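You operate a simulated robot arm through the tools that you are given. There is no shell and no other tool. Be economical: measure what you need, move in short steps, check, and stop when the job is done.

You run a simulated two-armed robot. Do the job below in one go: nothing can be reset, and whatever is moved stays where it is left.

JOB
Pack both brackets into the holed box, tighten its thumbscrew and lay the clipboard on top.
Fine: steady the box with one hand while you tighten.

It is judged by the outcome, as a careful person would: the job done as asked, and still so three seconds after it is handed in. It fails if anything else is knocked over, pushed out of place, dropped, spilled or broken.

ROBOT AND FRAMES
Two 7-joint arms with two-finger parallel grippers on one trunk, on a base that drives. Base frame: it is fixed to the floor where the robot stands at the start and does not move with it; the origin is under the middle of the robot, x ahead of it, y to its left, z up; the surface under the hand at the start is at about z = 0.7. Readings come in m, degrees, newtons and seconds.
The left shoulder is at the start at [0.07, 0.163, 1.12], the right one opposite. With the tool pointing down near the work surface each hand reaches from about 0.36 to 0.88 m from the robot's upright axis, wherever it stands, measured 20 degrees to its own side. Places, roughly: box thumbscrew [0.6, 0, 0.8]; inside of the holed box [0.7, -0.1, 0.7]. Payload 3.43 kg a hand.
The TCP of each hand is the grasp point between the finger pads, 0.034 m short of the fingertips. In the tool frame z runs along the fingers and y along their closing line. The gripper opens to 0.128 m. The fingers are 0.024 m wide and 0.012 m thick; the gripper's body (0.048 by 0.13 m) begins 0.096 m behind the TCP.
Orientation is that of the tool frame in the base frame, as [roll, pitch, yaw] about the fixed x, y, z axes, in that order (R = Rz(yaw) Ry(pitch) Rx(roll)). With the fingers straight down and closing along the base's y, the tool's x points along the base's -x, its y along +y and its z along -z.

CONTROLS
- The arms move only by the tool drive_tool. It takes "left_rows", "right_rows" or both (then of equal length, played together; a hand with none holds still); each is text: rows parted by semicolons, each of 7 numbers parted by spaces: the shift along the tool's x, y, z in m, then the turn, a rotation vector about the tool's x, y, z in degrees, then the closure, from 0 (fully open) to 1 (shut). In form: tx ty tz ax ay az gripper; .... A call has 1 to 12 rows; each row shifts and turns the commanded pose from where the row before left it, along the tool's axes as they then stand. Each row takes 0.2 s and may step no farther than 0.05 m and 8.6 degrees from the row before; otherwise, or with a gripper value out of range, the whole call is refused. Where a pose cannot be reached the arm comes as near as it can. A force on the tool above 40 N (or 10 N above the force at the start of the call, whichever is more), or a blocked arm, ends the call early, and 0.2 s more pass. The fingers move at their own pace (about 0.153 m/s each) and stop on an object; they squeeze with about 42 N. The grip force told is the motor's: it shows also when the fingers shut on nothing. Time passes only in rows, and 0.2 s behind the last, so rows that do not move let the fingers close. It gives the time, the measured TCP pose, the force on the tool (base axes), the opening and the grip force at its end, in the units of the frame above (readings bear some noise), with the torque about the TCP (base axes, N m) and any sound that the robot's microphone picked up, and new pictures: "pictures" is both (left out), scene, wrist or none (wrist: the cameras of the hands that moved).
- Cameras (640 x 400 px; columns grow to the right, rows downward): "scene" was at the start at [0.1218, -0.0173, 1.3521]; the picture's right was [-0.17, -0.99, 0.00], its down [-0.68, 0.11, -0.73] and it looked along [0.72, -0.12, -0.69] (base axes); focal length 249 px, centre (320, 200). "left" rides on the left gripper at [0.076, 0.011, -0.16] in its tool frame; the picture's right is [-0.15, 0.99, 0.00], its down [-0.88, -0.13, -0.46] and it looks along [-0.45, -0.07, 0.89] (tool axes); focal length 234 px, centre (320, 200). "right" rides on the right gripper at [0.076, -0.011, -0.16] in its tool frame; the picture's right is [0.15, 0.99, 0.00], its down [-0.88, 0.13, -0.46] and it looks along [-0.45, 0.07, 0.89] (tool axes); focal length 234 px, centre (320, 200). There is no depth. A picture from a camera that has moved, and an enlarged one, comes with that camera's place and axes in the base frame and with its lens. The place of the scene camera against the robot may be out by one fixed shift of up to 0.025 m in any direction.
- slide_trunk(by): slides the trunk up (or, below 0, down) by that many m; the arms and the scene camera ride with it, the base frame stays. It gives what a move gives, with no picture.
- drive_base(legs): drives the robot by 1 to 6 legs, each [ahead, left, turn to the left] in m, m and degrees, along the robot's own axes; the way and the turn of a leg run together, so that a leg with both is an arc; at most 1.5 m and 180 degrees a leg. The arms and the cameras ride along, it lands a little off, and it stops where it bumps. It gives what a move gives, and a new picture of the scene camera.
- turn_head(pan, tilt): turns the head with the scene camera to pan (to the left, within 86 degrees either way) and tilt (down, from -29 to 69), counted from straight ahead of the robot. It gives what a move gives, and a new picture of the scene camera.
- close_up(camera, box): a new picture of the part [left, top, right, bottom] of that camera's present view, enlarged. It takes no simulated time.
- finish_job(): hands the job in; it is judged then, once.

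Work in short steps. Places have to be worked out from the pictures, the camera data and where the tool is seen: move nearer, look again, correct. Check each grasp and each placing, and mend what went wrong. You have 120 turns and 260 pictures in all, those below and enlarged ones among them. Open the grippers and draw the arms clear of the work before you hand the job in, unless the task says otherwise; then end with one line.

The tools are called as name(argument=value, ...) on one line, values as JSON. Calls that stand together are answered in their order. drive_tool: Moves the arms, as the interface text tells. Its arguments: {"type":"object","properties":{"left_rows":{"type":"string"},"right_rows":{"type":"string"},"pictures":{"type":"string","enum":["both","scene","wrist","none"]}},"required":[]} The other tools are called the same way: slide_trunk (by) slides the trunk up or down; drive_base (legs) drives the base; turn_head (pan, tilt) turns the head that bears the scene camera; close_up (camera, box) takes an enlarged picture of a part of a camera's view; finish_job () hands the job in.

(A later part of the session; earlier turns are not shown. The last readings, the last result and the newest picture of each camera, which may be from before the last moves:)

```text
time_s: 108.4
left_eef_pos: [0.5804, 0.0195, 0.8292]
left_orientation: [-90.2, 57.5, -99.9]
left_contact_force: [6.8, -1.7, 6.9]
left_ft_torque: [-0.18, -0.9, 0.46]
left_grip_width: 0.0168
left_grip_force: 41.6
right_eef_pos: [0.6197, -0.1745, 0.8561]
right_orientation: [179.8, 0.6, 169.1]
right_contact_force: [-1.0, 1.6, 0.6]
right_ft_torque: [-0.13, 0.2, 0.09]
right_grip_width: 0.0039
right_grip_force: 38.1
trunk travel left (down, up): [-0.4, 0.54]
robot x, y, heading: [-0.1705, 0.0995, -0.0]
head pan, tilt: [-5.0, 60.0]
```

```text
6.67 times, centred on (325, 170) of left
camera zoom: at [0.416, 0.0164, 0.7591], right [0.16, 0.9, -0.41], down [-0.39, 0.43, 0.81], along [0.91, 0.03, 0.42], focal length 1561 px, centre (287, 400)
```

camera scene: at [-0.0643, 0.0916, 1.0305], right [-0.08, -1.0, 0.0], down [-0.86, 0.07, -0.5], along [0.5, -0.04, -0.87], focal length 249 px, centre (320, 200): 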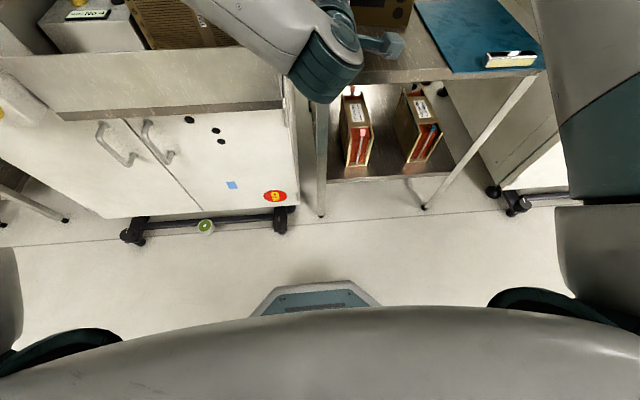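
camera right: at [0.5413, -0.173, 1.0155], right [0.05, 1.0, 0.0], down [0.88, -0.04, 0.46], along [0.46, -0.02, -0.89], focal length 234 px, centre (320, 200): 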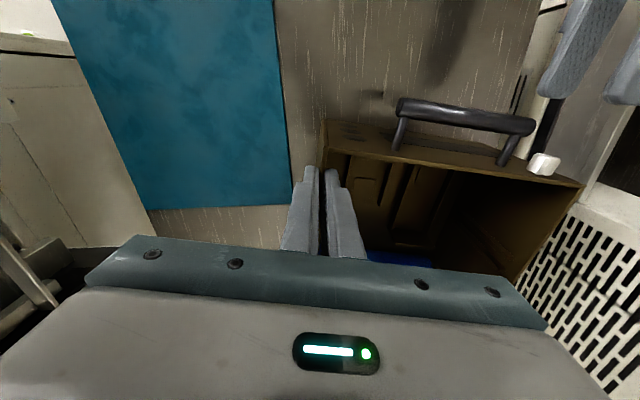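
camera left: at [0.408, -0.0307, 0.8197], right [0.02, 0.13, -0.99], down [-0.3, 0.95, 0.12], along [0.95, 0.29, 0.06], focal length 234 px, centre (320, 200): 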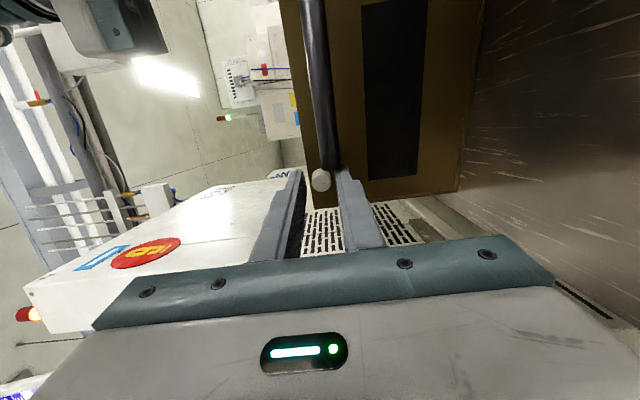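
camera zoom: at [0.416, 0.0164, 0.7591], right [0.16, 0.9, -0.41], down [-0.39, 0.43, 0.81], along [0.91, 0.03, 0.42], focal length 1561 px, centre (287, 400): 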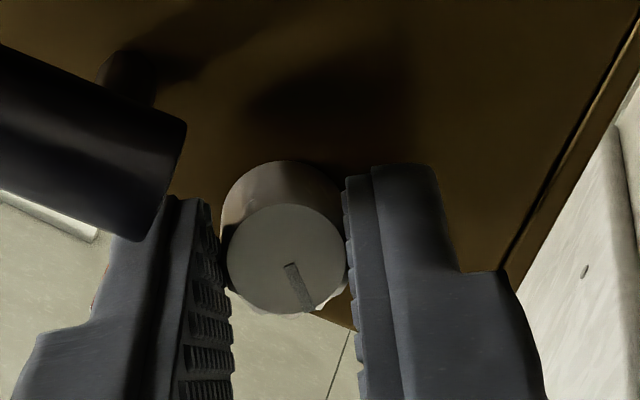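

It turned cleanly with the hand (total ≈140°), torque still low. Next ratchet stroke.

drive_tool(left_rows="0 0 0 0 0 0 0.75;0 0 0 0 0 0 0.75;0 0 0 0 0 -8.5 0.75;0 0 0 0 0 -8.5 0.75;0 0 0 0 0 -8.5 0.75;0 0 0 0 0 -8.5 0.75;0 0 0 0 0 -8.5 0.75;0 0 0 0 0 -8.5 0.75;0 0 0 0 0 -8.5 0.75;0 0 0 0 0 -8.5 0.75;0 0 0 0 0 0 1;0 0 0 0 0 0 1", pictures="none")

drive_tool(left_rows="0 0 0 0 0 0 1;0 0 0 0 0 8.5 1;0 0 0 0 0 8.5 1;0 0 0 0 0 8.5 1;0 0 0 0 0 8.5 1;0 0 0 0 0 8.5 1;0 0 0 0 0 8.5 1;0 0 0 0 0 8.5 1;0 0 0 0 0 8.5 1", pictures="none")

close_up(camera="left", box=[290, 140, 360, 200])

```text
time_s: 111.0
left_eef_pos: [0.5784, 0.0197, 0.827]
left_orientation: [-90.3, -10.6, -99.8]
left_contact_force: [1.8, 0.0, -0.4]
left_ft_torque: [-0.02, -0.02, -0.18]
left_grip_width: 0.0165
left_grip_force: 42.2
right_eef_pos: [0.6194, -0.1756, 0.8565]
right_orientation: [179.8, 0.4, 169.0]
right_contact_force: [-5.4, -2.6, 0.5]
right_ft_torque: [-0.32, -0.22, 0.02]
right_grip_width: 0.0037
right_grip_force: 38.3
trunk travel left (down, up): [-0.4, 0.54]
robot x, y, heading: [-0.1709, 0.0989, 0.3]
head pan, tilt: [-5.0, 60.0]
```

```text
time_s: 113.0
left_eef_pos: [0.58, 0.0203, 0.8274]
left_orientation: [-90.4, 57.5, -100.1]
left_contact_force: [-0.1, 1.7, 0.1]
left_ft_torque: [-0.21, -0.03, 0.09]
left_grip_width: 0.017
left_grip_force: 42.3
right_eef_pos: [0.6212, -0.1738, 0.8563]
right_orientation: [179.8, 0.5, 169.0]
right_contact_force: [0.7, 1.3, 0.6]
right_ft_torque: [-0.07, 0.49, -0.26]
right_grip_width: 0.0037
right_grip_force: 38.5
trunk travel left (down, up): [-0.4, 0.54]
robot x, y, heading: [-0.1685, 0.1012, -0.0]
head pan, tilt: [-5.0, 60.0]
```

```text
6.67 times, centred on (325, 170) of left
camera zoom: at [0.4165, 0.0167, 0.7594], right [0.15, 0.9, -0.41], down [-0.38, 0.43, 0.81], along [0.91, 0.03, 0.41], focal length 1561 px, centre (287, 400)
```

zoom: 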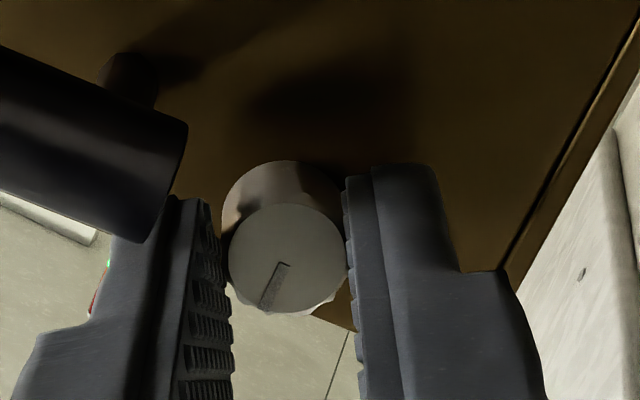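

The mark advanced ~50° this stroke rather than 68°, so it may be slipping as it tightens. One more stroke, checking the mark at both ends.

drive_tool(left_rows="0 0 0 0 0 0 0.75;0 0 0 0 0 0 0.75;0 0 0 0 0 -8.5 0.75;0 0 0 0 0 -8.5 0.75;0 0 0 0 0 -8.5 0.75;0 0 0 0 0 -8.5 0.75;0 0 0 0 0 -8.5 0.75;0 0 0 0 0 -8.5 0.75;0 0 0 0 0 -8.5 0.75;0 0 0 0 0 -8.5 0.75;0 0 0 0 0 0 1;0 0 0 0 0 0 1", pictures="none")

close_up(camera="left", box=[290, 140, 360, 200])

drive_tool(left_rows="0 0 0 0 0 0 1;0 0 0 0 0 8.5 1;0 0 0 0 0 8.5 1;0 0 0 0 0 8.5 1;0 0 0 0 0 8.5 1;0 0 0 0 0 8.5 1;0 0 0 0 0 8.5 1;0 0 0 0 0 8.5 1;0 0 0 0 0 8.5 1", pictures="none")

close_up(camera="left", box=[290, 140, 360, 200])

```text
time_s: 115.6
left_eef_pos: [0.5806, 0.019, 0.8278]
left_orientation: [-90.2, -10.6, -99.8]
left_contact_force: [-0.4, -0.7, 0.9]
left_ft_torque: [0.01, 0.05, 0.09]
left_grip_width: 0.0165
left_grip_force: 41.9
right_eef_pos: [0.6183, -0.1744, 0.856]
right_orientation: [179.8, 0.4, 169.0]
right_contact_force: [1.2, 2.3, -0.5]
right_ft_torque: [-0.16, -0.15, -0.14]
right_grip_width: 0.004
right_grip_force: 38.1
trunk travel left (down, up): [-0.4, 0.54]
robot x, y, heading: [-0.1703, 0.1007, 0.2]
head pan, tilt: [-5.0, 60.0]
```

```text
6.67 times, centred on (325, 170) of left
camera zoom: at [0.4079, -0.0287, 0.8323], right [-0.01, -0.04, -1.0], down [-0.3, 0.95, -0.03], along [0.95, 0.3, -0.02], focal length 1561 px, centre (287, 400)
```

zoom: 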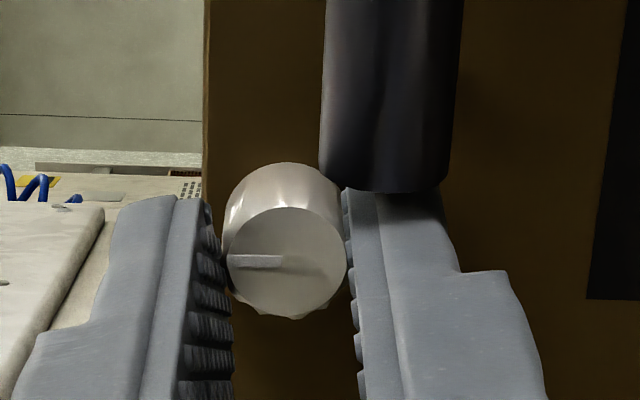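

```text
time_s: 117.6
left_eef_pos: [0.5789, 0.0215, 0.8289]
left_orientation: [-90.2, 57.5, -99.9]
left_contact_force: [-0.4, 2.1, 0.0]
left_ft_torque: [-0.27, -0.01, 0.11]
left_grip_width: 0.0167
left_grip_force: 41.8
right_eef_pos: [0.6184, -0.1734, 0.8559]
right_orientation: [179.8, 0.5, 169.0]
right_contact_force: [0.6, -0.1, -0.4]
right_ft_torque: [-0.24, -0.32, -0.14]
right_grip_width: 0.0036
right_grip_force: 38.3
trunk travel left (down, up): [-0.4, 0.54]
robot x, y, heading: [-0.171, 0.099, 0.5]
head pan, tilt: [-5.0, 60.0]
```

```text
6.67 times, centred on (325, 170) of left
camera zoom: at [0.4169, 0.0166, 0.7601], right [0.16, 0.9, -0.41], down [-0.39, 0.43, 0.81], along [0.91, 0.03, 0.41], focal length 1561 px, centre (287, 400)
```

zoom: 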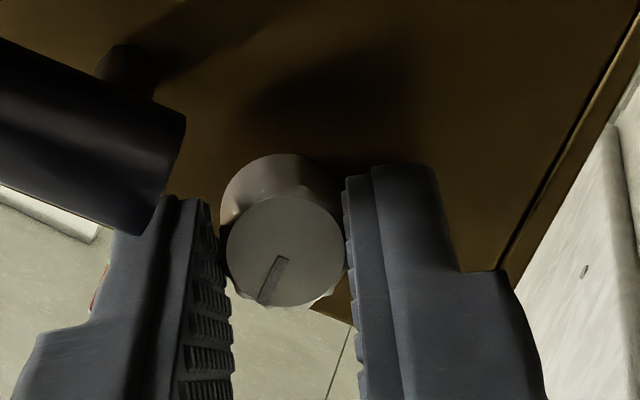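

The grip slipped over the knob while the mark stayed put (about 190° total), so the screw is home and tight. I'll release, roll back and withdraw the left hand along the axis.

drive_tool(left_rows="0 0 0 0 0 0 0.72;0 0 0 0 0 0 0.72;0 0 0 0 0 -8.2 0.72;0 0 0 0 0 -8.2 0.72;0 0 0 0 0 -8.2 0.72;0 0 0 0 0 -8.2 0.72;0 0 0 0 0 -8.2 0.72;0 0 0 0 0 -8.2 0.72;0 0 0 0 0 -8.2 0.72;0 0 -0.025 0 0 0 0.72;0 0 -0.04 0 0 0 0.72;0 0 -0.04 0 0 0 0.72", pictures="none")

close_up(camera="left", box=[280, 100, 400, 200])

```text
time_s: 120.2
left_eef_pos: [0.4753, 0.036, 0.8283]
left_orientation: [-90.2, -0.1, -99.9]
left_contact_force: [-0.4, -0.1, -0.1]
left_ft_torque: [-0.01, 0.0, -0.01]
left_grip_width: 0.0358
left_grip_force: 0.1
right_eef_pos: [0.6193, -0.1747, 0.8568]
right_orientation: [179.8, 0.5, 169.0]
right_contact_force: [2.6, -0.8, 0.6]
right_ft_torque: [-0.29, -0.2, -0.18]
right_grip_width: 0.0043
right_grip_force: 38.2
trunk travel left (down, up): [-0.4, 0.54]
robot x, y, heading: [-0.1726, 0.0979, 0.3]
head pan, tilt: [-5.0, 60.0]
```

```text
4.00 times, centred on (340, 150) of left
camera zoom: at [0.3052, -0.011, 0.8181], right [0.02, 0.14, -0.99], down [-0.3, 0.95, 0.13], along [0.95, 0.29, 0.06], focal length 937 px, centre (240, 400)
```

zoom: 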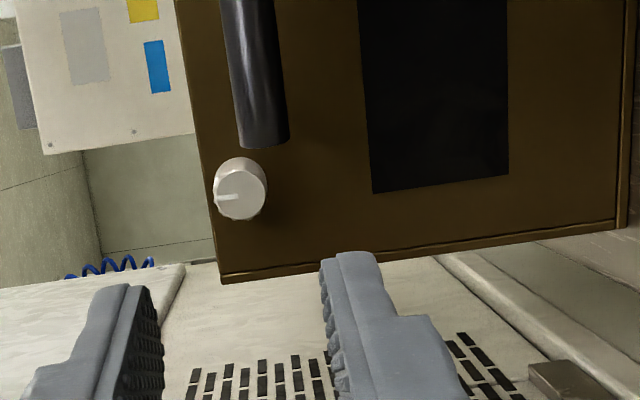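

The screw is tight with the mark pointing up. Now the clipboard: I'll release the right hand from the box. Then I'll use its fingers behind the clip to slide the board ~9 cm toward the robot, so it overhangs the table edge and can be gripped from the front.

drive_tool(right_rows="0 0 0 0 0 0 0.7;0 0 0 0 0 0 0.7;0 0 -0.03 0 0 0 0.7;0 0 -0.035 0 0 0 0.7;0.024 -0.0378 0 0 0 0 0.6;0.024 -0.0378 0 0 0 0 0.6;0.024 -0.0378 0 0 0 0 0.6;0.024 -0.0378 0 0 0 0 0.6;0.024 -0.0378 0 0 0 0 0.6;0 0 0 0 0 -5.5 0.6;0 0 0 0 0 -5.5 0.6;0 0 0 0 0 0 0.6", pictures="wrist")

close_up(camera="right", box=[160, 60, 480, 260])

```text
time_s: 122.8
left_eef_pos: [0.4764, 0.0358, 0.8276]
left_orientation: [-90.3, 0.0, -99.9]
left_contact_force: [0.2, 0.1, 0.5]
left_ft_torque: [0.05, 0.02, 0.03]
left_grip_width: 0.0357
left_grip_force: 0.1
right_eef_pos: [0.4649, -0.3378, 0.92]
right_orientation: [180.0, 0.6, -179.9]
right_contact_force: [1.1, -0.9, 0.1]
right_ft_torque: [-0.02, 0.02, -0.04]
right_grip_width: 0.0511
right_grip_force: 0.0
trunk travel left (down, up): [-0.4, 0.54]
robot x, y, heading: [-0.1702, 0.0989, -0.0]
head pan, tilt: [-5.0, 60.0]
camera right: at [0.3883, -0.3509, 1.0794], right [-0.15, 0.99, 0.0], down [0.88, 0.13, 0.46], along [0.46, 0.07, -0.89], focal length 234 px, centre (320, 200)
```

right: 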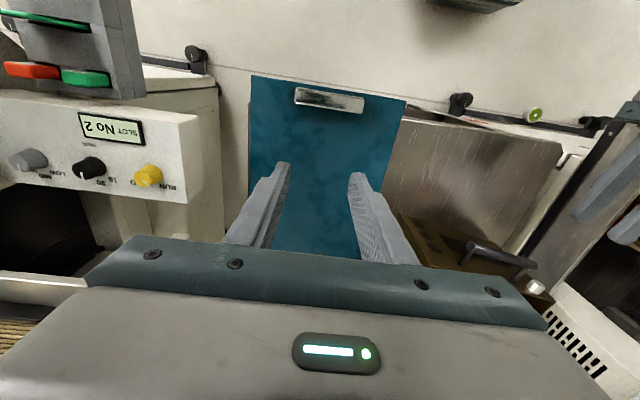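

```text
2.00 times, centred on (320, 160) of right
camera zoom: at [0.3883, -0.3509, 1.0794], right [-0.15, 0.99, 0.0], down [0.88, 0.13, 0.46], along [0.46, 0.07, -0.89], focal length 468 px, centre (320, 280)
```

zoom: 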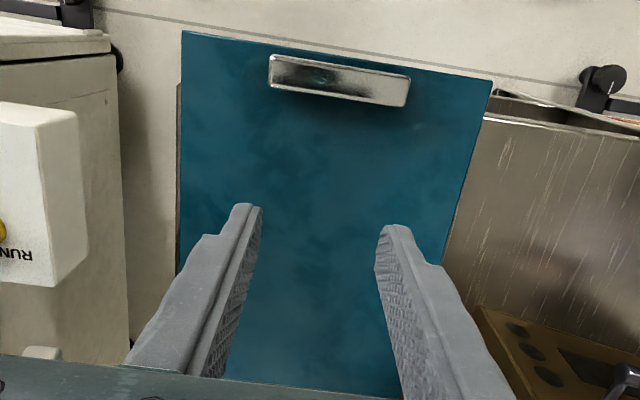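

The clip spans x≈0.402–0.425, centred at y≈−0.332. I'll lower the fingers just behind it, tips a few mm above the board.

drive_tool(right_rows="0 0.006 0 0 0 0 0.6;0 0 0.045 0 0 0 0.6;0 0 0.045 0 0 0 0.6;0 0 0.045 0 0 0 0.6;0 0 0.028 0 0 0 0.6;0 0 0.006 0 0 0 0.6;0 0 0 0 0 0 0.6", pictures="wrist")

close_up(camera="right", box=[200, 60, 440, 220])

```text
time_s: 124.4
left_eef_pos: [0.4769, 0.0366, 0.8281]
left_orientation: [-90.2, 0.2, -99.8]
left_contact_force: [0.2, -1.7, -0.2]
left_ft_torque: [0.01, 0.05, 0.0]
left_grip_width: 0.036
left_grip_force: 0.1
right_eef_pos: [0.4674, -0.332, 0.7496]
right_orientation: [179.9, 0.7, -179.9]
right_contact_force: [0.0, 0.2, 0.0]
right_ft_torque: [-0.02, -0.02, -0.02]
right_grip_width: 0.0512
right_grip_force: 0.0
trunk travel left (down, up): [-0.4, 0.54]
robot x, y, heading: [-0.1742, 0.101, 0.3]
head pan, tilt: [-5.0, 60.0]
camera right: at [0.3901, -0.3443, 0.909], right [-0.15, 0.99, 0.0], down [0.88, 0.13, 0.47], along [0.46, 0.07, -0.89], focal length 234 px, centre (320, 200)
```

right: 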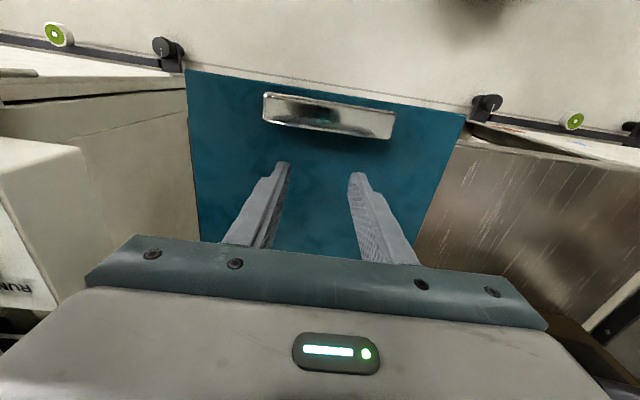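

```text
2.50 times, centred on (320, 140) of right
camera zoom: at [0.3901, -0.3443, 0.909], right [-0.15, 0.99, 0.0], down [0.88, 0.13, 0.47], along [0.46, 0.07, -0.89], focal length 585 px, centre (320, 350)
```

zoom: 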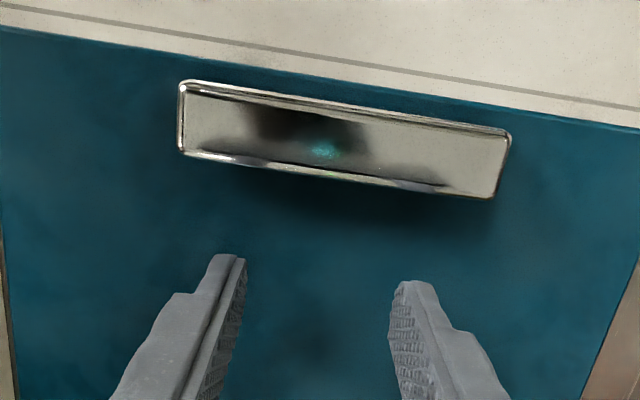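

Fingertips are below the clip's top and behind it. I'll drag toward the robot; contact is expected after ~3 cm, then a ~6 cm slide.

drive_tool(right_rows="0.02 0 0 0 0 0 0.6;0.015 0 0 0 0 0 0.6;0.015 0 0 0 0 0 0.6;0.015 0 0 0 0 0 0.6;0.015 0 0 0 0 0 0.6;0.013 0 0 0 0 0 0.6;0 0 0 0 0 0 0.6", pictures="wrist")

close_up(camera="right", box=[160, 60, 480, 260])

```text
time_s: 126.0
left_eef_pos: [0.4765, 0.0367, 0.8282]
left_orientation: [-90.2, 0.1, -99.9]
left_contact_force: [-0.2, 0.1, 0.9]
left_ft_torque: [0.02, -0.02, 0.0]
left_grip_width: 0.0359
left_grip_force: 0.0
right_eef_pos: [0.3742, -0.3309, 0.751]
right_orientation: [179.9, 0.5, -180.0]
right_contact_force: [0.3, -0.6, 1.0]
right_ft_torque: [-0.02, 0.01, 0.0]
right_grip_width: 0.0513
right_grip_force: 0.2
trunk travel left (down, up): [-0.4, 0.54]
robot x, y, heading: [-0.1737, 0.1017, 0.0]
head pan, tilt: [-5.0, 60.0]
camera right: at [0.2979, -0.3441, 0.9092], right [-0.15, 0.99, 0.0], down [0.88, 0.13, 0.46], along [0.46, 0.07, -0.89], focal length 234 px, centre (320, 200)
```

right: 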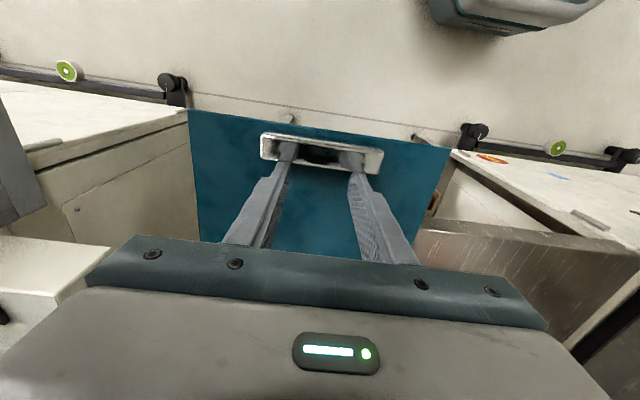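

```text
2.00 times, centred on (320, 160) of right
camera zoom: at [0.2979, -0.3441, 0.9092], right [-0.15, 0.99, 0.0], down [0.88, 0.13, 0.46], along [0.46, 0.07, -0.89], focal length 468 px, centre (320, 280)
```

zoom: 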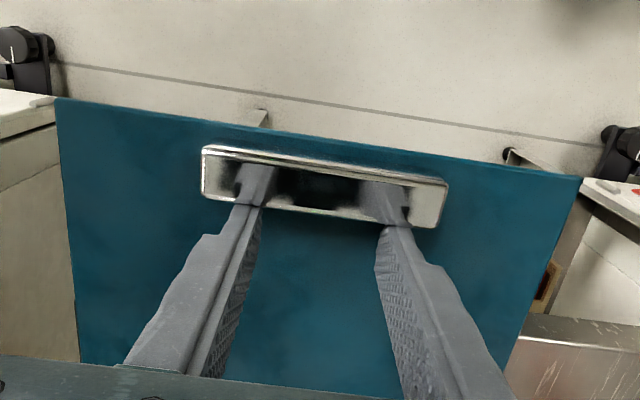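

The board slid 6 cm and its near edge is now at x≈0.335, clear of the table front. I'll raise the right hand out of the way and straighten the left hand to point directly ahead.

drive_tool(right_rows="-0.012 0 0 0 0 0 0.6;0 0 -0.045 0 0 0 0.6;0 0 -0.045 0 0 0 0.6;0 0 -0.045 0 0 0 0.6;0 0 -0.045 0 0 0 0.6;0 0 -0.045 0 0 0 0.6;0 0 0 0 0 0 0.6", left_rows="0 0 -0.01 0 0 0 0.5;0 0 0 0 -5 0 0.5;0 0 0 0 -5 0 0.5;0 0 0 0 0 0 0.5;0 0 0 0 0 0 0.5;0 0 0 0 0 0 0.5;0 0 0 0 0 0 0.5", pictures="scene")

```text
time_s: 127.6
left_eef_pos: [0.4658, 0.0394, 0.8281]
left_orientation: [-90.2, 0.1, -89.9]
left_contact_force: [0.2, -0.5, -0.5]
left_ft_torque: [0.01, 0.02, 0.02]
left_grip_width: 0.0637
left_grip_force: 0.1
right_eef_pos: [0.3844, -0.3361, 0.9743]
right_orientation: [179.8, 0.5, 179.9]
right_contact_force: [0.0, 0.2, 0.4]
right_ft_torque: [-0.01, -0.01, -0.03]
right_grip_width: 0.0514
right_grip_force: 0.0
trunk travel left (down, up): [-0.4, 0.54]
robot x, y, heading: [-0.1675, 0.096, 0.2]
head pan, tilt: [-5.0, 60.0]
camera scene: at [-0.0636, 0.09, 1.1304], right [-0.08, -1.0, 0.0], down [-0.86, 0.07, -0.5], along [0.5, -0.04, -0.87], focal length 249 px, centre (320, 200)
```

scene: 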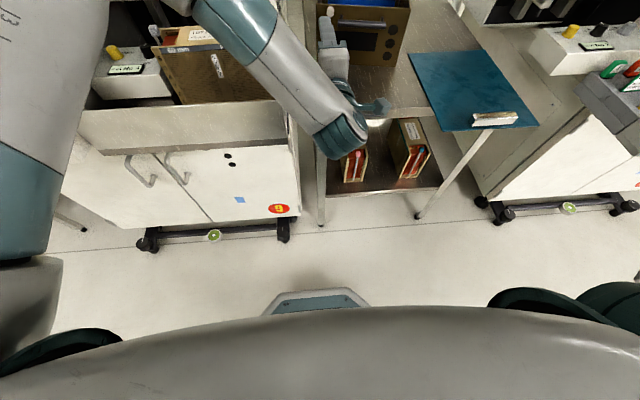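

Drive back 0.2 m, then right 0.2 m, and lower the trunk so the left hand gets to the clipboard's height.

drive_base(legs=[[-0.2, 0, 0], [0, -0.2, 0]])

slide_trunk(by=-0.11)

turn_head(pan=-5, tilt=40)

```text
time_s: 130.4
left_eef_pos: [0.274, -0.1668, 0.8282]
left_orientation: [-90.2, 0.1, -90.0]
left_contact_force: [0.1, 0.0, 0.2]
left_ft_torque: [0.01, 0.01, 0.03]
left_grip_width: 0.0642
left_grip_force: 0.0
right_eef_pos: [0.1906, -0.5422, 0.9739]
right_orientation: [179.7, 0.5, 179.8]
right_contact_force: [0.3, -1.1, -1.3]
right_ft_torque: [0.08, 0.01, -0.01]
right_grip_width: 0.0512
right_grip_force: 0.1
trunk travel left (down, up): [-0.4, 0.54]
robot x, y, heading: [-0.3622, -0.1054, 0.0]
head pan, tilt: [-5.0, 60.0]
camera scene: at [-0.2575, -0.1153, 1.1305], right [-0.09, -1.0, 0.0], down [-0.86, 0.08, -0.5], along [0.5, -0.04, -0.87], focal length 249 px, centre (320, 200)
```

scene: 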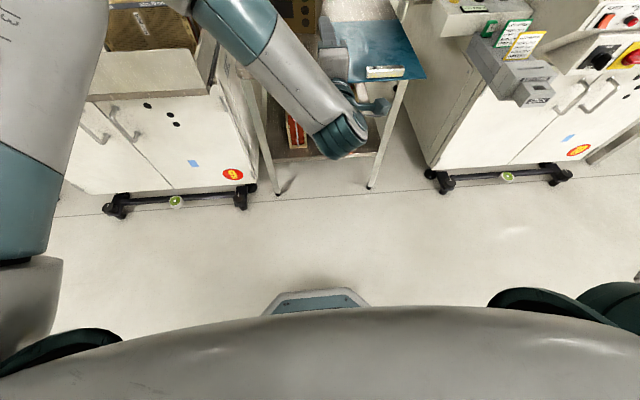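

```text
time_s: 131.8
left_eef_pos: [0.2711, -0.167, 0.7179]
left_orientation: [-90.1, 0.1, -90.0]
left_contact_force: [-0.7, 0.0, 1.2]
left_ft_torque: [0.0, 0.01, -0.01]
left_grip_width: 0.0641
left_grip_force: 0.0
right_eef_pos: [0.1894, -0.5416, 0.8654]
right_orientation: [179.9, 0.7, 179.8]
right_contact_force: [-0.7, -0.1, -0.7]
right_ft_torque: [-0.05, 0.0, 0.03]
right_grip_width: 0.051
right_grip_force: 0.0
trunk travel left (down, up): [-0.29, 0.65]
robot x, y, heading: [-0.3611, -0.1052, -0.2]
head pan, tilt: [-5.0, 60.0]
```

```text
time_s: 132.6
left_eef_pos: [0.2736, -0.1664, 0.7186]
left_orientation: [-90.2, 0.1, -90.1]
left_contact_force: [0.3, -0.3, 0.2]
left_ft_torque: [0.02, 0.05, 0.0]
left_grip_width: 0.0642
left_grip_force: 0.0
right_eef_pos: [0.19, -0.5416, 0.8636]
right_orientation: [179.9, 0.6, 179.7]
right_contact_force: [-0.2, 1.2, 0.2]
right_ft_torque: [0.01, 0.04, -0.01]
right_grip_width: 0.0512
right_grip_force: 0.1
trunk travel left (down, up): [-0.29, 0.65]
robot x, y, heading: [-0.3661, -0.1069, -0.1]
head pan, tilt: [-5.0, 40.0]
camera scene: at [-0.2393, -0.1159, 1.0472], right [-0.09, -1.0, 0.0], down [-0.64, 0.06, -0.77], along [0.76, -0.07, -0.64], focal length 249 px, centre (320, 200)
```

scene: 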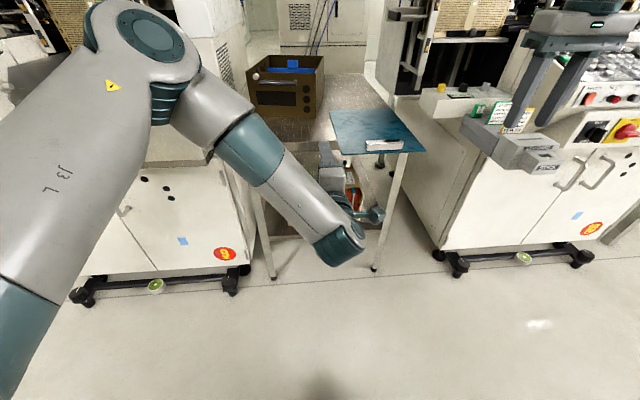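

Now I'll slide the left hand sideways to the clip's centreline (y≈−0.332), still short of the board.

drive_tool(left_rows="0.0413 0 -0.003 0 0 0 0.5;0.0413 0 0 0 0 0 0.5;0.0413 0 0 0 0 0 0.5;0.0413 0 0 0 0 0 0.5;0 0 0 0 0 0 0.5", pictures="both")

close_up(camera="left", box=[220, 60, 420, 220])

close_up(camera="scene", box=[300, 90, 440, 220])

```text
time_s: 133.8
left_eef_pos: [0.2701, -0.3311, 0.7183]
left_orientation: [-90.2, 0.0, -90.0]
left_contact_force: [-0.6, -1.0, 0.2]
left_ft_torque: [0.0, -0.01, 0.01]
left_grip_width: 0.0638
left_grip_force: 0.1
right_eef_pos: [0.191, -0.5406, 0.8641]
right_orientation: [179.9, 0.7, -180.0]
right_contact_force: [0.2, 0.0, 0.6]
right_ft_torque: [-0.03, 0.05, -0.02]
right_grip_width: 0.0511
right_grip_force: 0.1
trunk travel left (down, up): [-0.29, 0.65]
robot x, y, heading: [-0.3666, -0.1083, 0.1]
head pan, tilt: [-5.0, 40.0]
camera scene: at [-0.2393, -0.1158, 1.0473], right [-0.09, -1.0, 0.0], down [-0.64, 0.06, -0.77], along [0.76, -0.07, -0.64], focal length 249 px, centre (320, 200)
camera left: at [0.1094, -0.4072, 0.7089], right [0.0, 0.15, -0.99], down [-0.46, 0.88, 0.13], along [0.89, 0.45, 0.06], focal length 234 px, centre (320, 200)
```

scene: 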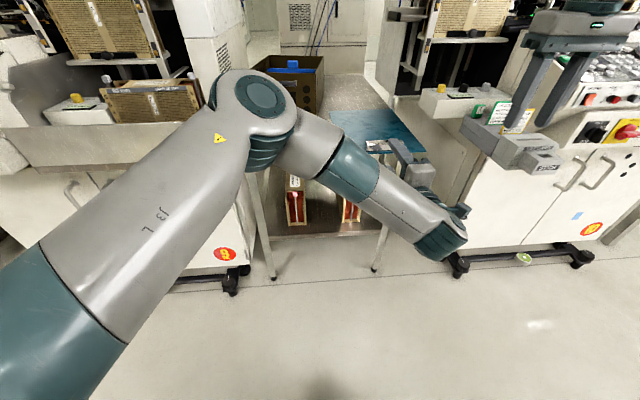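
left: 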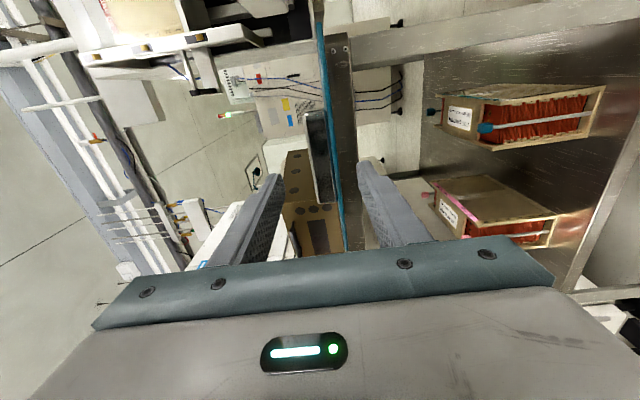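

```text
2.50 times, centred on (320, 140) of left
camera zoom: at [0.1094, -0.4072, 0.7089], right [0.0, 0.15, -0.99], down [-0.46, 0.88, 0.13], along [0.89, 0.45, 0.06], focal length 585 px, centre (320, 350)
```

zoom: 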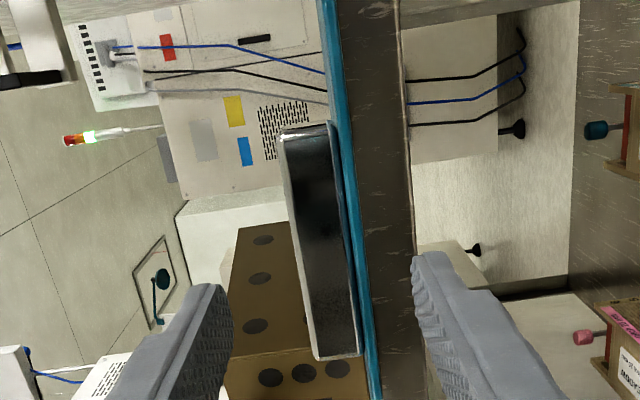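

```text
3.08 times, centred on (370, 155) of scene
camera zoom: at [-0.2393, -0.1158, 1.0473], right [-0.09, -1.0, 0.0], down [-0.64, 0.06, -0.77], along [0.76, -0.07, -0.64], focal length 765 px, centre (166, 338)
```

zoom: 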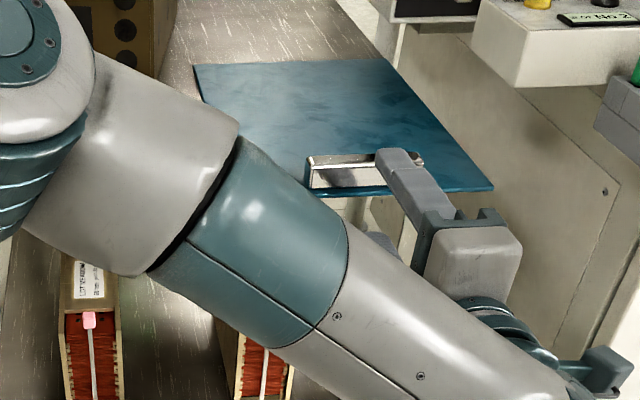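

The clip and board edge sit between the fingers with the lateral position right. I'll advance so the fingertips reach ~5.5 cm past the board edge (short of the table front).

drive_tool(left_rows="0.002 0.003 0.02 0 0 0 0.5;0 0 0.02 0 0 0 0.5;0 0 0.02 0 0 0 0.5;0 0 0.02 0 0 0 0.5;0 0 0.006 0 0 0 0.5;0 0 0 0 0 0 0.5", pictures="wrist")

close_up(camera="left", box=[220, 100, 420, 260])

close_up(camera="scene", box=[320, 90, 440, 200])

```text
time_s: 135.2
left_eef_pos: [0.3558, -0.3341, 0.7144]
left_orientation: [-90.2, 0.2, -90.0]
left_contact_force: [-0.6, -0.1, 0.6]
left_ft_torque: [0.0, 0.01, 0.03]
left_grip_width: 0.064
left_grip_force: 0.1
right_eef_pos: [0.191, -0.5405, 0.8647]
right_orientation: [180.0, 0.5, 179.8]
right_contact_force: [0.2, 0.1, -0.7]
right_ft_torque: [0.02, -0.02, 0.01]
right_grip_width: 0.051
right_grip_force: 0.0
trunk travel left (down, up): [-0.29, 0.65]
robot x, y, heading: [-0.3653, -0.1072, -0.1]
head pan, tilt: [-5.0, 40.0]
camera left: at [0.1952, -0.4103, 0.7043], right [0.0, 0.15, -0.99], down [-0.46, 0.88, 0.13], along [0.89, 0.45, 0.06], focal length 234 px, centre (320, 200)
```

left: 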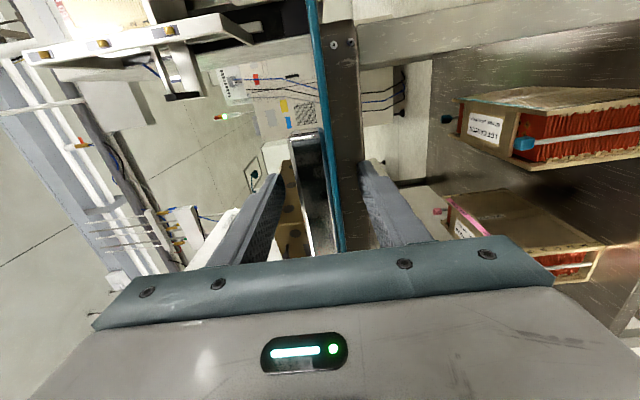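

```text
2.50 times, centred on (320, 180) of left
camera zoom: at [0.1952, -0.4103, 0.7043], right [0.0, 0.15, -0.99], down [-0.46, 0.88, 0.13], along [0.89, 0.45, 0.06], focal length 585 px, centre (320, 250)
```

zoom: 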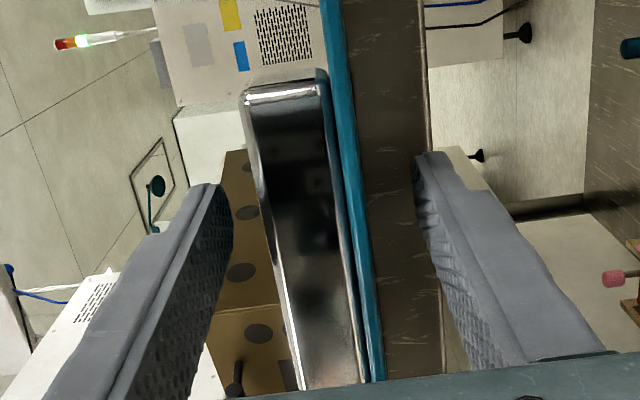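

```text
3.64 times, centred on (380, 145) of scene
camera zoom: at [-0.2393, -0.116, 1.0472], right [-0.09, -1.0, 0.0], down [-0.64, 0.06, -0.77], along [0.76, -0.07, -0.64], focal length 904 px, centre (102, 400)
```

zoom: 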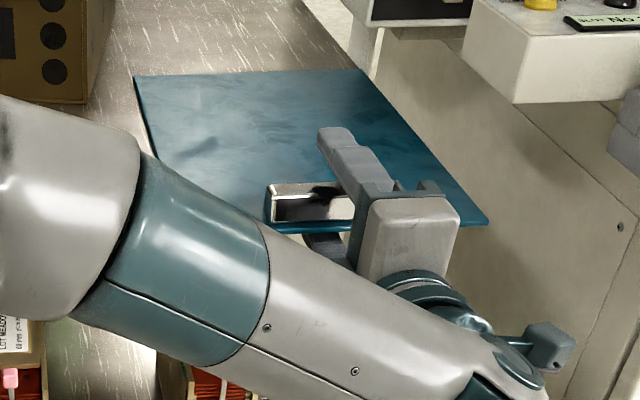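

The fingers are above the clip and below the board. Closing.

drive_tool(left_rows="0 0 0 0 0 0 0.65;0 0 0 0 0 0 0.75;0 0 0 0 0 0 0.85;0 0 0 0 0 0 0.9;0 0 0 0 0 0 0.9", pictures="none")

close_up(camera="left", box=[220, 100, 420, 260])

```text
time_s: 136.4
left_eef_pos: [0.3542, -0.3346, 0.7148]
left_orientation: [-90.2, 0.0, -90.0]
left_contact_force: [-0.1, -0.5, 0.3]
left_ft_torque: [-0.15, -0.18, 0.1]
left_grip_width: 0.0288
left_grip_force: 42.1
right_eef_pos: [0.1894, -0.5409, 0.8642]
right_orientation: [180.0, 0.7, 179.8]
right_contact_force: [0.1, 0.5, 0.2]
right_ft_torque: [-0.02, 0.0, 0.04]
right_grip_width: 0.0513
right_grip_force: 0.2
trunk travel left (down, up): [-0.29, 0.65]
robot x, y, heading: [-0.3631, -0.1067, 0.2]
head pan, tilt: [-5.0, 40.0]
```

```text
2.50 times, centred on (320, 180) of left
camera zoom: at [0.1951, -0.4103, 0.7043], right [0.0, 0.15, -0.99], down [-0.45, 0.88, 0.13], along [0.89, 0.45, 0.06], focal length 585 px, centre (320, 250)
```

zoom: 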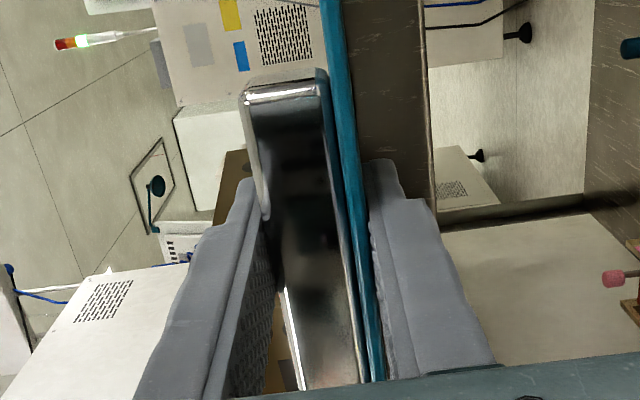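

Gripped (29 mm stack, 42 N). I'll lift 5 cm with the trunk and check for droop.

slide_trunk(by=0.05)

close_up(camera="scene", box=[280, 60, 460, 200])

close_up(camera="left", box=[220, 0, 420, 260])

```text
time_s: 137.3
left_eef_pos: [0.3569, -0.3336, 0.7638]
left_orientation: [-90.2, 0.1, -89.9]
left_contact_force: [0.3, 0.0, -2.3]
left_ft_torque: [0.02, 0.32, 0.03]
left_grip_width: 0.0287
left_grip_force: 42.2
right_eef_pos: [0.1912, -0.5412, 0.9144]
right_orientation: [180.0, 0.5, 179.7]
right_contact_force: [-0.6, 0.3, -0.2]
right_ft_torque: [0.02, 0.01, -0.01]
right_grip_width: 0.0512
right_grip_force: 0.0
trunk travel left (down, up): [-0.34, 0.6]
robot x, y, heading: [-0.3632, -0.1089, -0.1]
head pan, tilt: [-5.0, 40.0]
```

```text
2.86 times, centred on (370, 130) of scene
camera zoom: at [-0.2386, -0.1163, 1.0971], right [-0.09, -1.0, 0.0], down [-0.64, 0.06, -0.77], along [0.76, -0.07, -0.64], focal length 710 px, centre (177, 400)
```

zoom: 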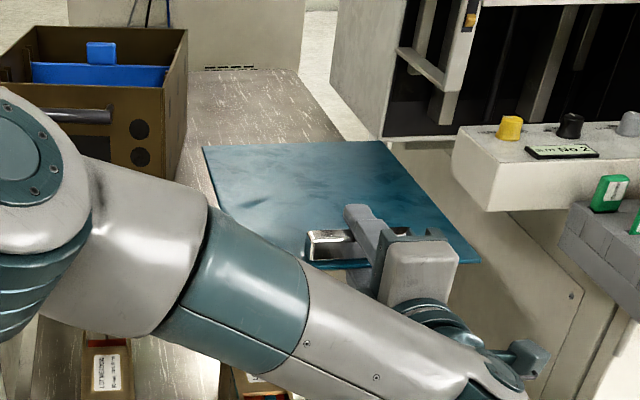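

```text
1.54 times, centred on (320, 130) of left
camera zoom: at [0.1954, -0.4105, 0.7537], right [0.0, 0.15, -0.99], down [-0.45, 0.88, 0.13], along [0.89, 0.45, 0.06], focal length 360 px, centre (320, 308)
```

zoom: 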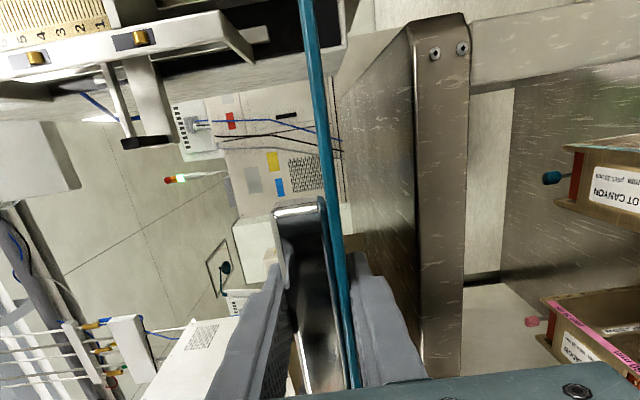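

The board lifts level (≈2.3 N). I'll raise it another 15 cm above box height, then bring the hand in and turn to the box's yaw.

slide_trunk(by=0.15)

drive_tool(left_rows="-0.036 0 -0.01 0 0 0 0.9;-0.036 0 -0.01 0 0 0 0.9;-0.036 0 -0.01 0 0 0 0.9;-0.036 0 -0.01 0 0 0 0.9;0 0 0 0 5 0 0.9;0 0 0 0 5 0 0.9;0 0 0 0 0 0 0.9", pictures="both")

```text
time_s: 139.1
left_eef_pos: [0.3555, -0.3342, 0.9139]
left_orientation: [-90.2, 0.1, -90.1]
left_contact_force: [0.4, -0.1, -3.4]
left_ft_torque: [0.03, 0.28, 0.0]
left_grip_width: 0.0291
left_grip_force: 41.7
right_eef_pos: [0.1902, -0.5416, 1.0642]
right_orientation: [180.0, 0.4, 179.8]
right_contact_force: [-0.3, 0.3, 0.4]
right_ft_torque: [0.0, 0.02, -0.02]
right_grip_width: 0.0512
right_grip_force: 0.0
trunk travel left (down, up): [-0.49, 0.45]
robot x, y, heading: [-0.3631, -0.1052, -0.0]
head pan, tilt: [-5.0, 40.0]
```

```text
time_s: 140.7
left_eef_pos: [0.3178, -0.1928, 0.9146]
left_orientation: [-90.3, 0.0, -100.1]
left_contact_force: [-0.6, 0.2, -2.3]
left_ft_torque: [0.07, 0.32, 0.0]
left_grip_width: 0.0286
left_grip_force: 42.2
right_eef_pos: [0.1913, -0.5401, 1.064]
right_orientation: [179.9, 0.5, 179.9]
right_contact_force: [0.1, -0.5, -0.1]
right_ft_torque: [0.01, 0.03, 0.02]
right_grip_width: 0.0512
right_grip_force: 0.1
trunk travel left (down, up): [-0.49, 0.45]
robot x, y, heading: [-0.3606, -0.1069, -0.0]
head pan, tilt: [-5.0, 40.0]
camera scene: at [-0.2381, -0.1157, 1.2471], right [-0.09, -1.0, 0.0], down [-0.64, 0.06, -0.77], along [0.76, -0.07, -0.64], focal length 249 px, centre (320, 200)
camera left: at [0.1469, -0.2384, 0.9041], right [0.02, 0.15, -0.99], down [-0.29, 0.95, 0.13], along [0.96, 0.29, 0.06], focal length 234 px, centre (320, 200)
```

scene: 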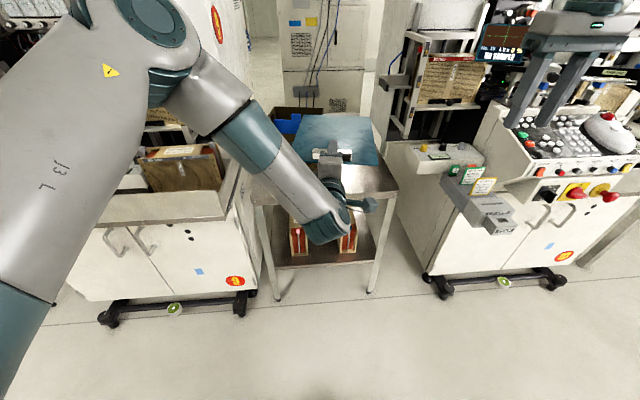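
left: 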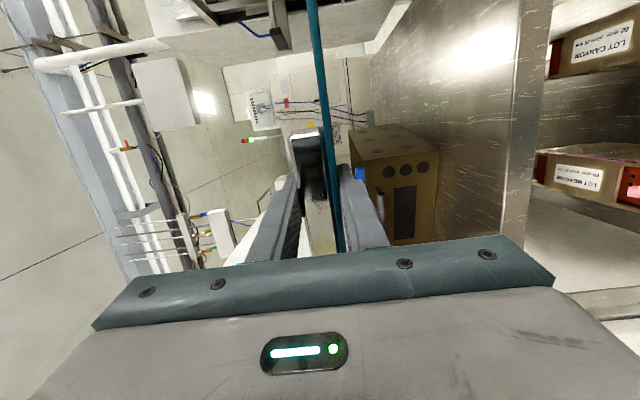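

Board is level and yawed −10°. Driving left 0.12 m, then forward 0.22 m, to bring it over the box with ~4 cm clearance.

drive_base(legs=[[0, 0.118, 0], [0.22, 0, 0]])

close_up(camera="left", box=[260, 60, 460, 260])

close_up(camera="scene", box=[220, 80, 440, 240])

```text
time_s: 143.2
left_eef_pos: [0.5364, -0.0779, 0.9117]
left_orientation: [-90.2, 0.0, -100.4]
left_contact_force: [0.5, -0.1, -3.2]
left_ft_torque: [0.03, 0.29, 0.01]
left_grip_width: 0.0288
left_grip_force: 42.7
right_eef_pos: [0.4073, -0.4256, 1.0641]
right_orientation: [180.0, 0.5, 179.5]
right_contact_force: [0.2, -0.1, -0.6]
right_ft_torque: [0.04, 0.03, -0.02]
right_grip_width: 0.0515
right_grip_force: 0.0
trunk travel left (down, up): [-0.49, 0.45]
robot x, y, heading: [-0.1476, 0.015, -0.3]
head pan, tilt: [-5.0, 40.0]
camera scene: at [-0.019, 0.0014, 1.2471], right [-0.09, -1.0, 0.0], down [-0.64, 0.06, -0.77], along [0.76, -0.07, -0.64], focal length 249 px, centre (320, 200)
```

scene: 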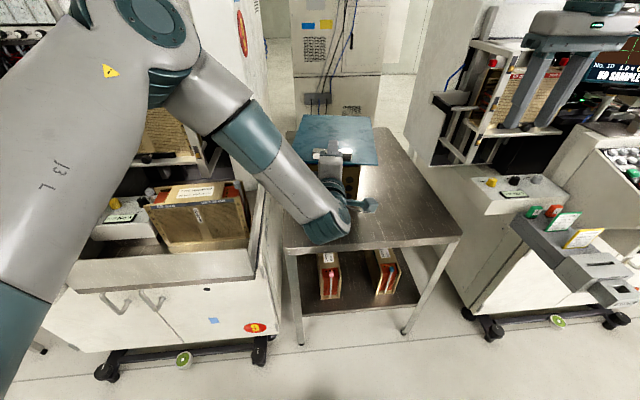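

```text
2.00 times, centred on (360, 160) of left
camera zoom: at [0.3653, -0.1239, 0.9041], right [0.02, 0.15, -0.99], down [-0.29, 0.95, 0.13], along [0.96, 0.28, 0.06], focal length 468 px, centre (240, 280)
```

zoom: 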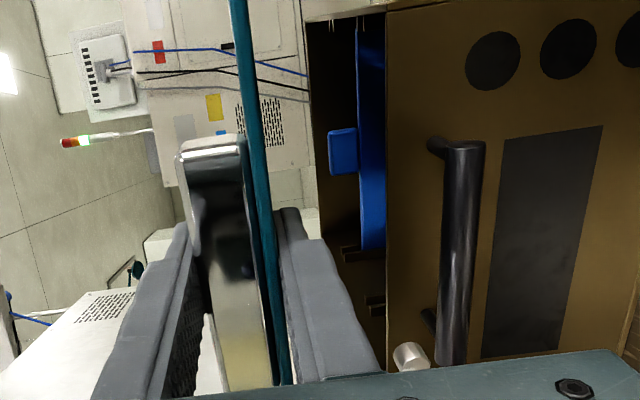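

```text
2.50 times, centred on (330, 160) of scene
camera zoom: at [-0.019, 0.0014, 1.2471], right [-0.09, -1.0, 0.0], down [-0.64, 0.06, -0.77], along [0.76, -0.07, -0.64], focal length 622 px, centre (295, 300)
```

zoom: 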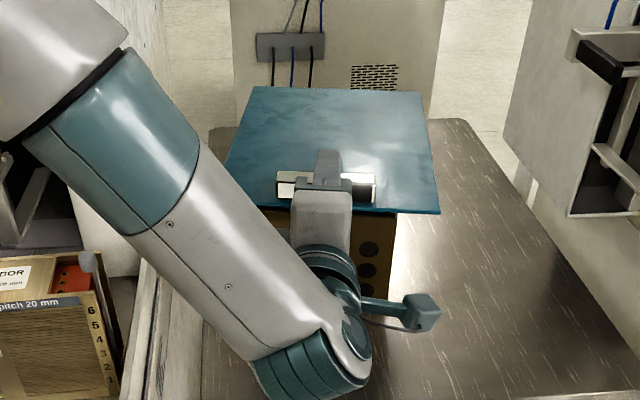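

Well positioned. I'll make the final horizontal adjustment and then look from the right hand's camera too.

drive_tool(left_rows="-0.005 0 0.012 0 0 0 0.9;-0.004 0 0.012 0 0 0 0.9;0 0 0 0 0 0 0.9", pictures="none")

slide_trunk(by=-0.025)

close_up(camera="right", box=[300, 0, 640, 260])

close_up(camera="left", box=[260, 60, 460, 260])

```text
time_s: 144.0
left_eef_pos: [0.5628, -0.0745, 0.9142]
left_orientation: [-90.2, 0.0, -100.4]
left_contact_force: [0.1, 1.0, -3.0]
left_ft_torque: [0.07, 0.29, 0.01]
left_grip_width: 0.0287
left_grip_force: 42.3
right_eef_pos: [0.4068, -0.4268, 1.0648]
right_orientation: [179.8, 0.7, 179.5]
right_contact_force: [0.0, -0.7, -0.1]
right_ft_torque: [0.02, 0.0, 0.0]
right_grip_width: 0.0512
right_grip_force: 0.1
trunk travel left (down, up): [-0.49, 0.45]
robot x, y, heading: [-0.1473, 0.0115, -0.1]
head pan, tilt: [-5.0, 40.0]
```

```text
time_s: 144.7
left_eef_pos: [0.5634, -0.0746, 0.8873]
left_orientation: [-90.1, 0.1, -100.4]
left_contact_force: [-0.1, 0.6, -2.9]
left_ft_torque: [0.04, 0.28, -0.01]
left_grip_width: 0.0286
left_grip_force: 42.2
right_eef_pos: [0.4064, -0.4265, 1.0383]
right_orientation: [179.9, 0.5, 179.5]
right_contact_force: [-1.0, 0.0, 0.1]
right_ft_torque: [0.0, -0.01, -0.01]
right_grip_width: 0.0513
right_grip_force: 0.2
trunk travel left (down, up): [-0.465, 0.475]
robot x, y, heading: [-0.1415, 0.0121, 0.2]
head pan, tilt: [-5.0, 40.0]
```

```text
1.54 times, centred on (470, 130) of right
camera zoom: at [0.3294, -0.4387, 1.1983], right [-0.14, 0.99, 0.0], down [0.88, 0.12, 0.46], along [0.46, 0.06, -0.89], focal length 360 px, centre (89, 308)
```

zoom: 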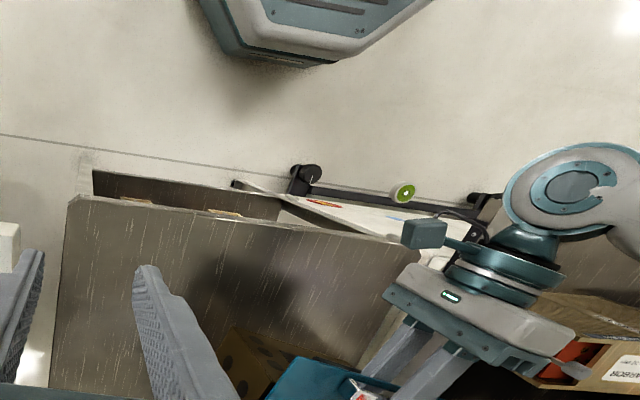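

```text
2.00 times, centred on (360, 160) of left
camera zoom: at [0.3911, -0.12, 0.8785], right [0.02, 0.15, -0.99], down [-0.29, 0.95, 0.13], along [0.96, 0.28, 0.06], focal length 468 px, centre (240, 280)
```

zoom: 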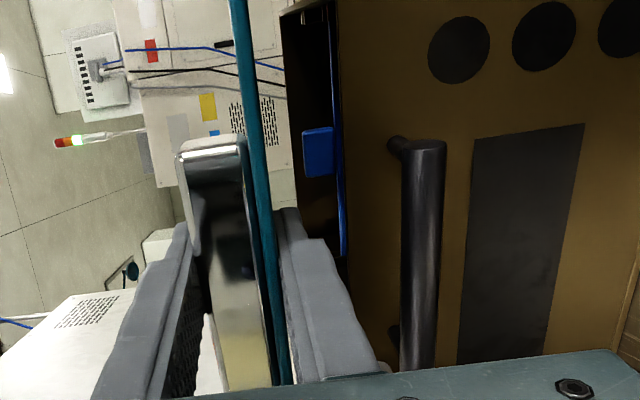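

Let me check lateral alignment from the scene camera.

close_up(camera="scene", box=[260, 90, 400, 210])

```text
3.33 times, centred on (330, 150) of scene
camera zoom: at [-0.0203, 0.0016, 1.2223], right [-0.09, -1.0, 0.0], down [-0.64, 0.06, -0.77], along [0.76, -0.07, -0.64], focal length 829 px, centre (287, 367)
```

zoom: 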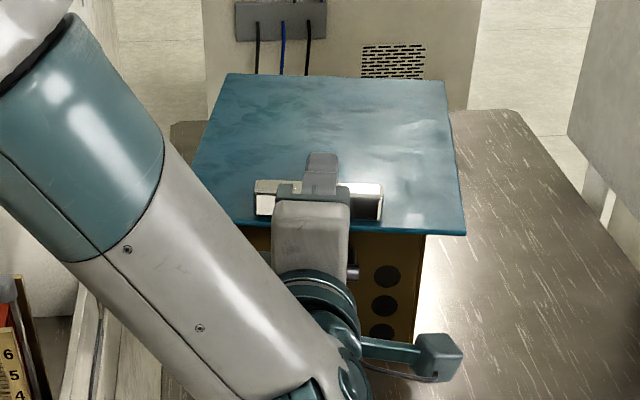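

The board is ~8 mm right of the box centreline, so I'll shift it left 8 mm and lower to just above the rim.

drive_tool(left_rows="-0.008 0 0 0 0 0 0.9;0 0.005 0 0 0 0 0.9;0 0.005 0 0 0 0 0.9;0 0.003 0 0 0 0 0.9;0 0 0 0 0 0 0.9", pictures="none")

close_up(camera="left", box=[260, 0, 460, 200])

```text
time_s: 145.9
left_eef_pos: [0.5638, -0.0665, 0.8758]
left_orientation: [-90.2, 0.1, -100.4]
left_contact_force: [-0.2, 0.6, -1.9]
left_ft_torque: [0.01, 0.33, -0.02]
left_grip_width: 0.0288
left_grip_force: 42.3
right_eef_pos: [0.4073, -0.4261, 1.0403]
right_orientation: [179.9, 0.6, 179.5]
right_contact_force: [-1.1, -0.3, 0.1]
right_ft_torque: [0.01, -0.02, 0.01]
right_grip_width: 0.0513
right_grip_force: 0.2
trunk travel left (down, up): [-0.465, 0.475]
robot x, y, heading: [-0.143, 0.0134, -0.1]
head pan, tilt: [-5.0, 40.0]
```

```text
2.00 times, centred on (360, 100) of left
camera zoom: at [0.3923, -0.1122, 0.8655], right [0.02, 0.15, -0.99], down [-0.29, 0.95, 0.13], along [0.96, 0.28, 0.06], focal length 468 px, centre (240, 400)
```

zoom: 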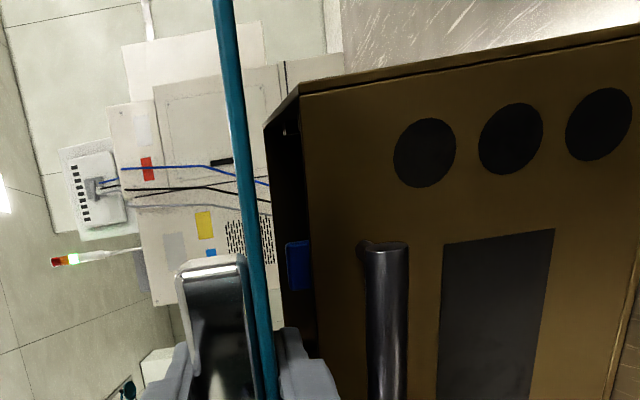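

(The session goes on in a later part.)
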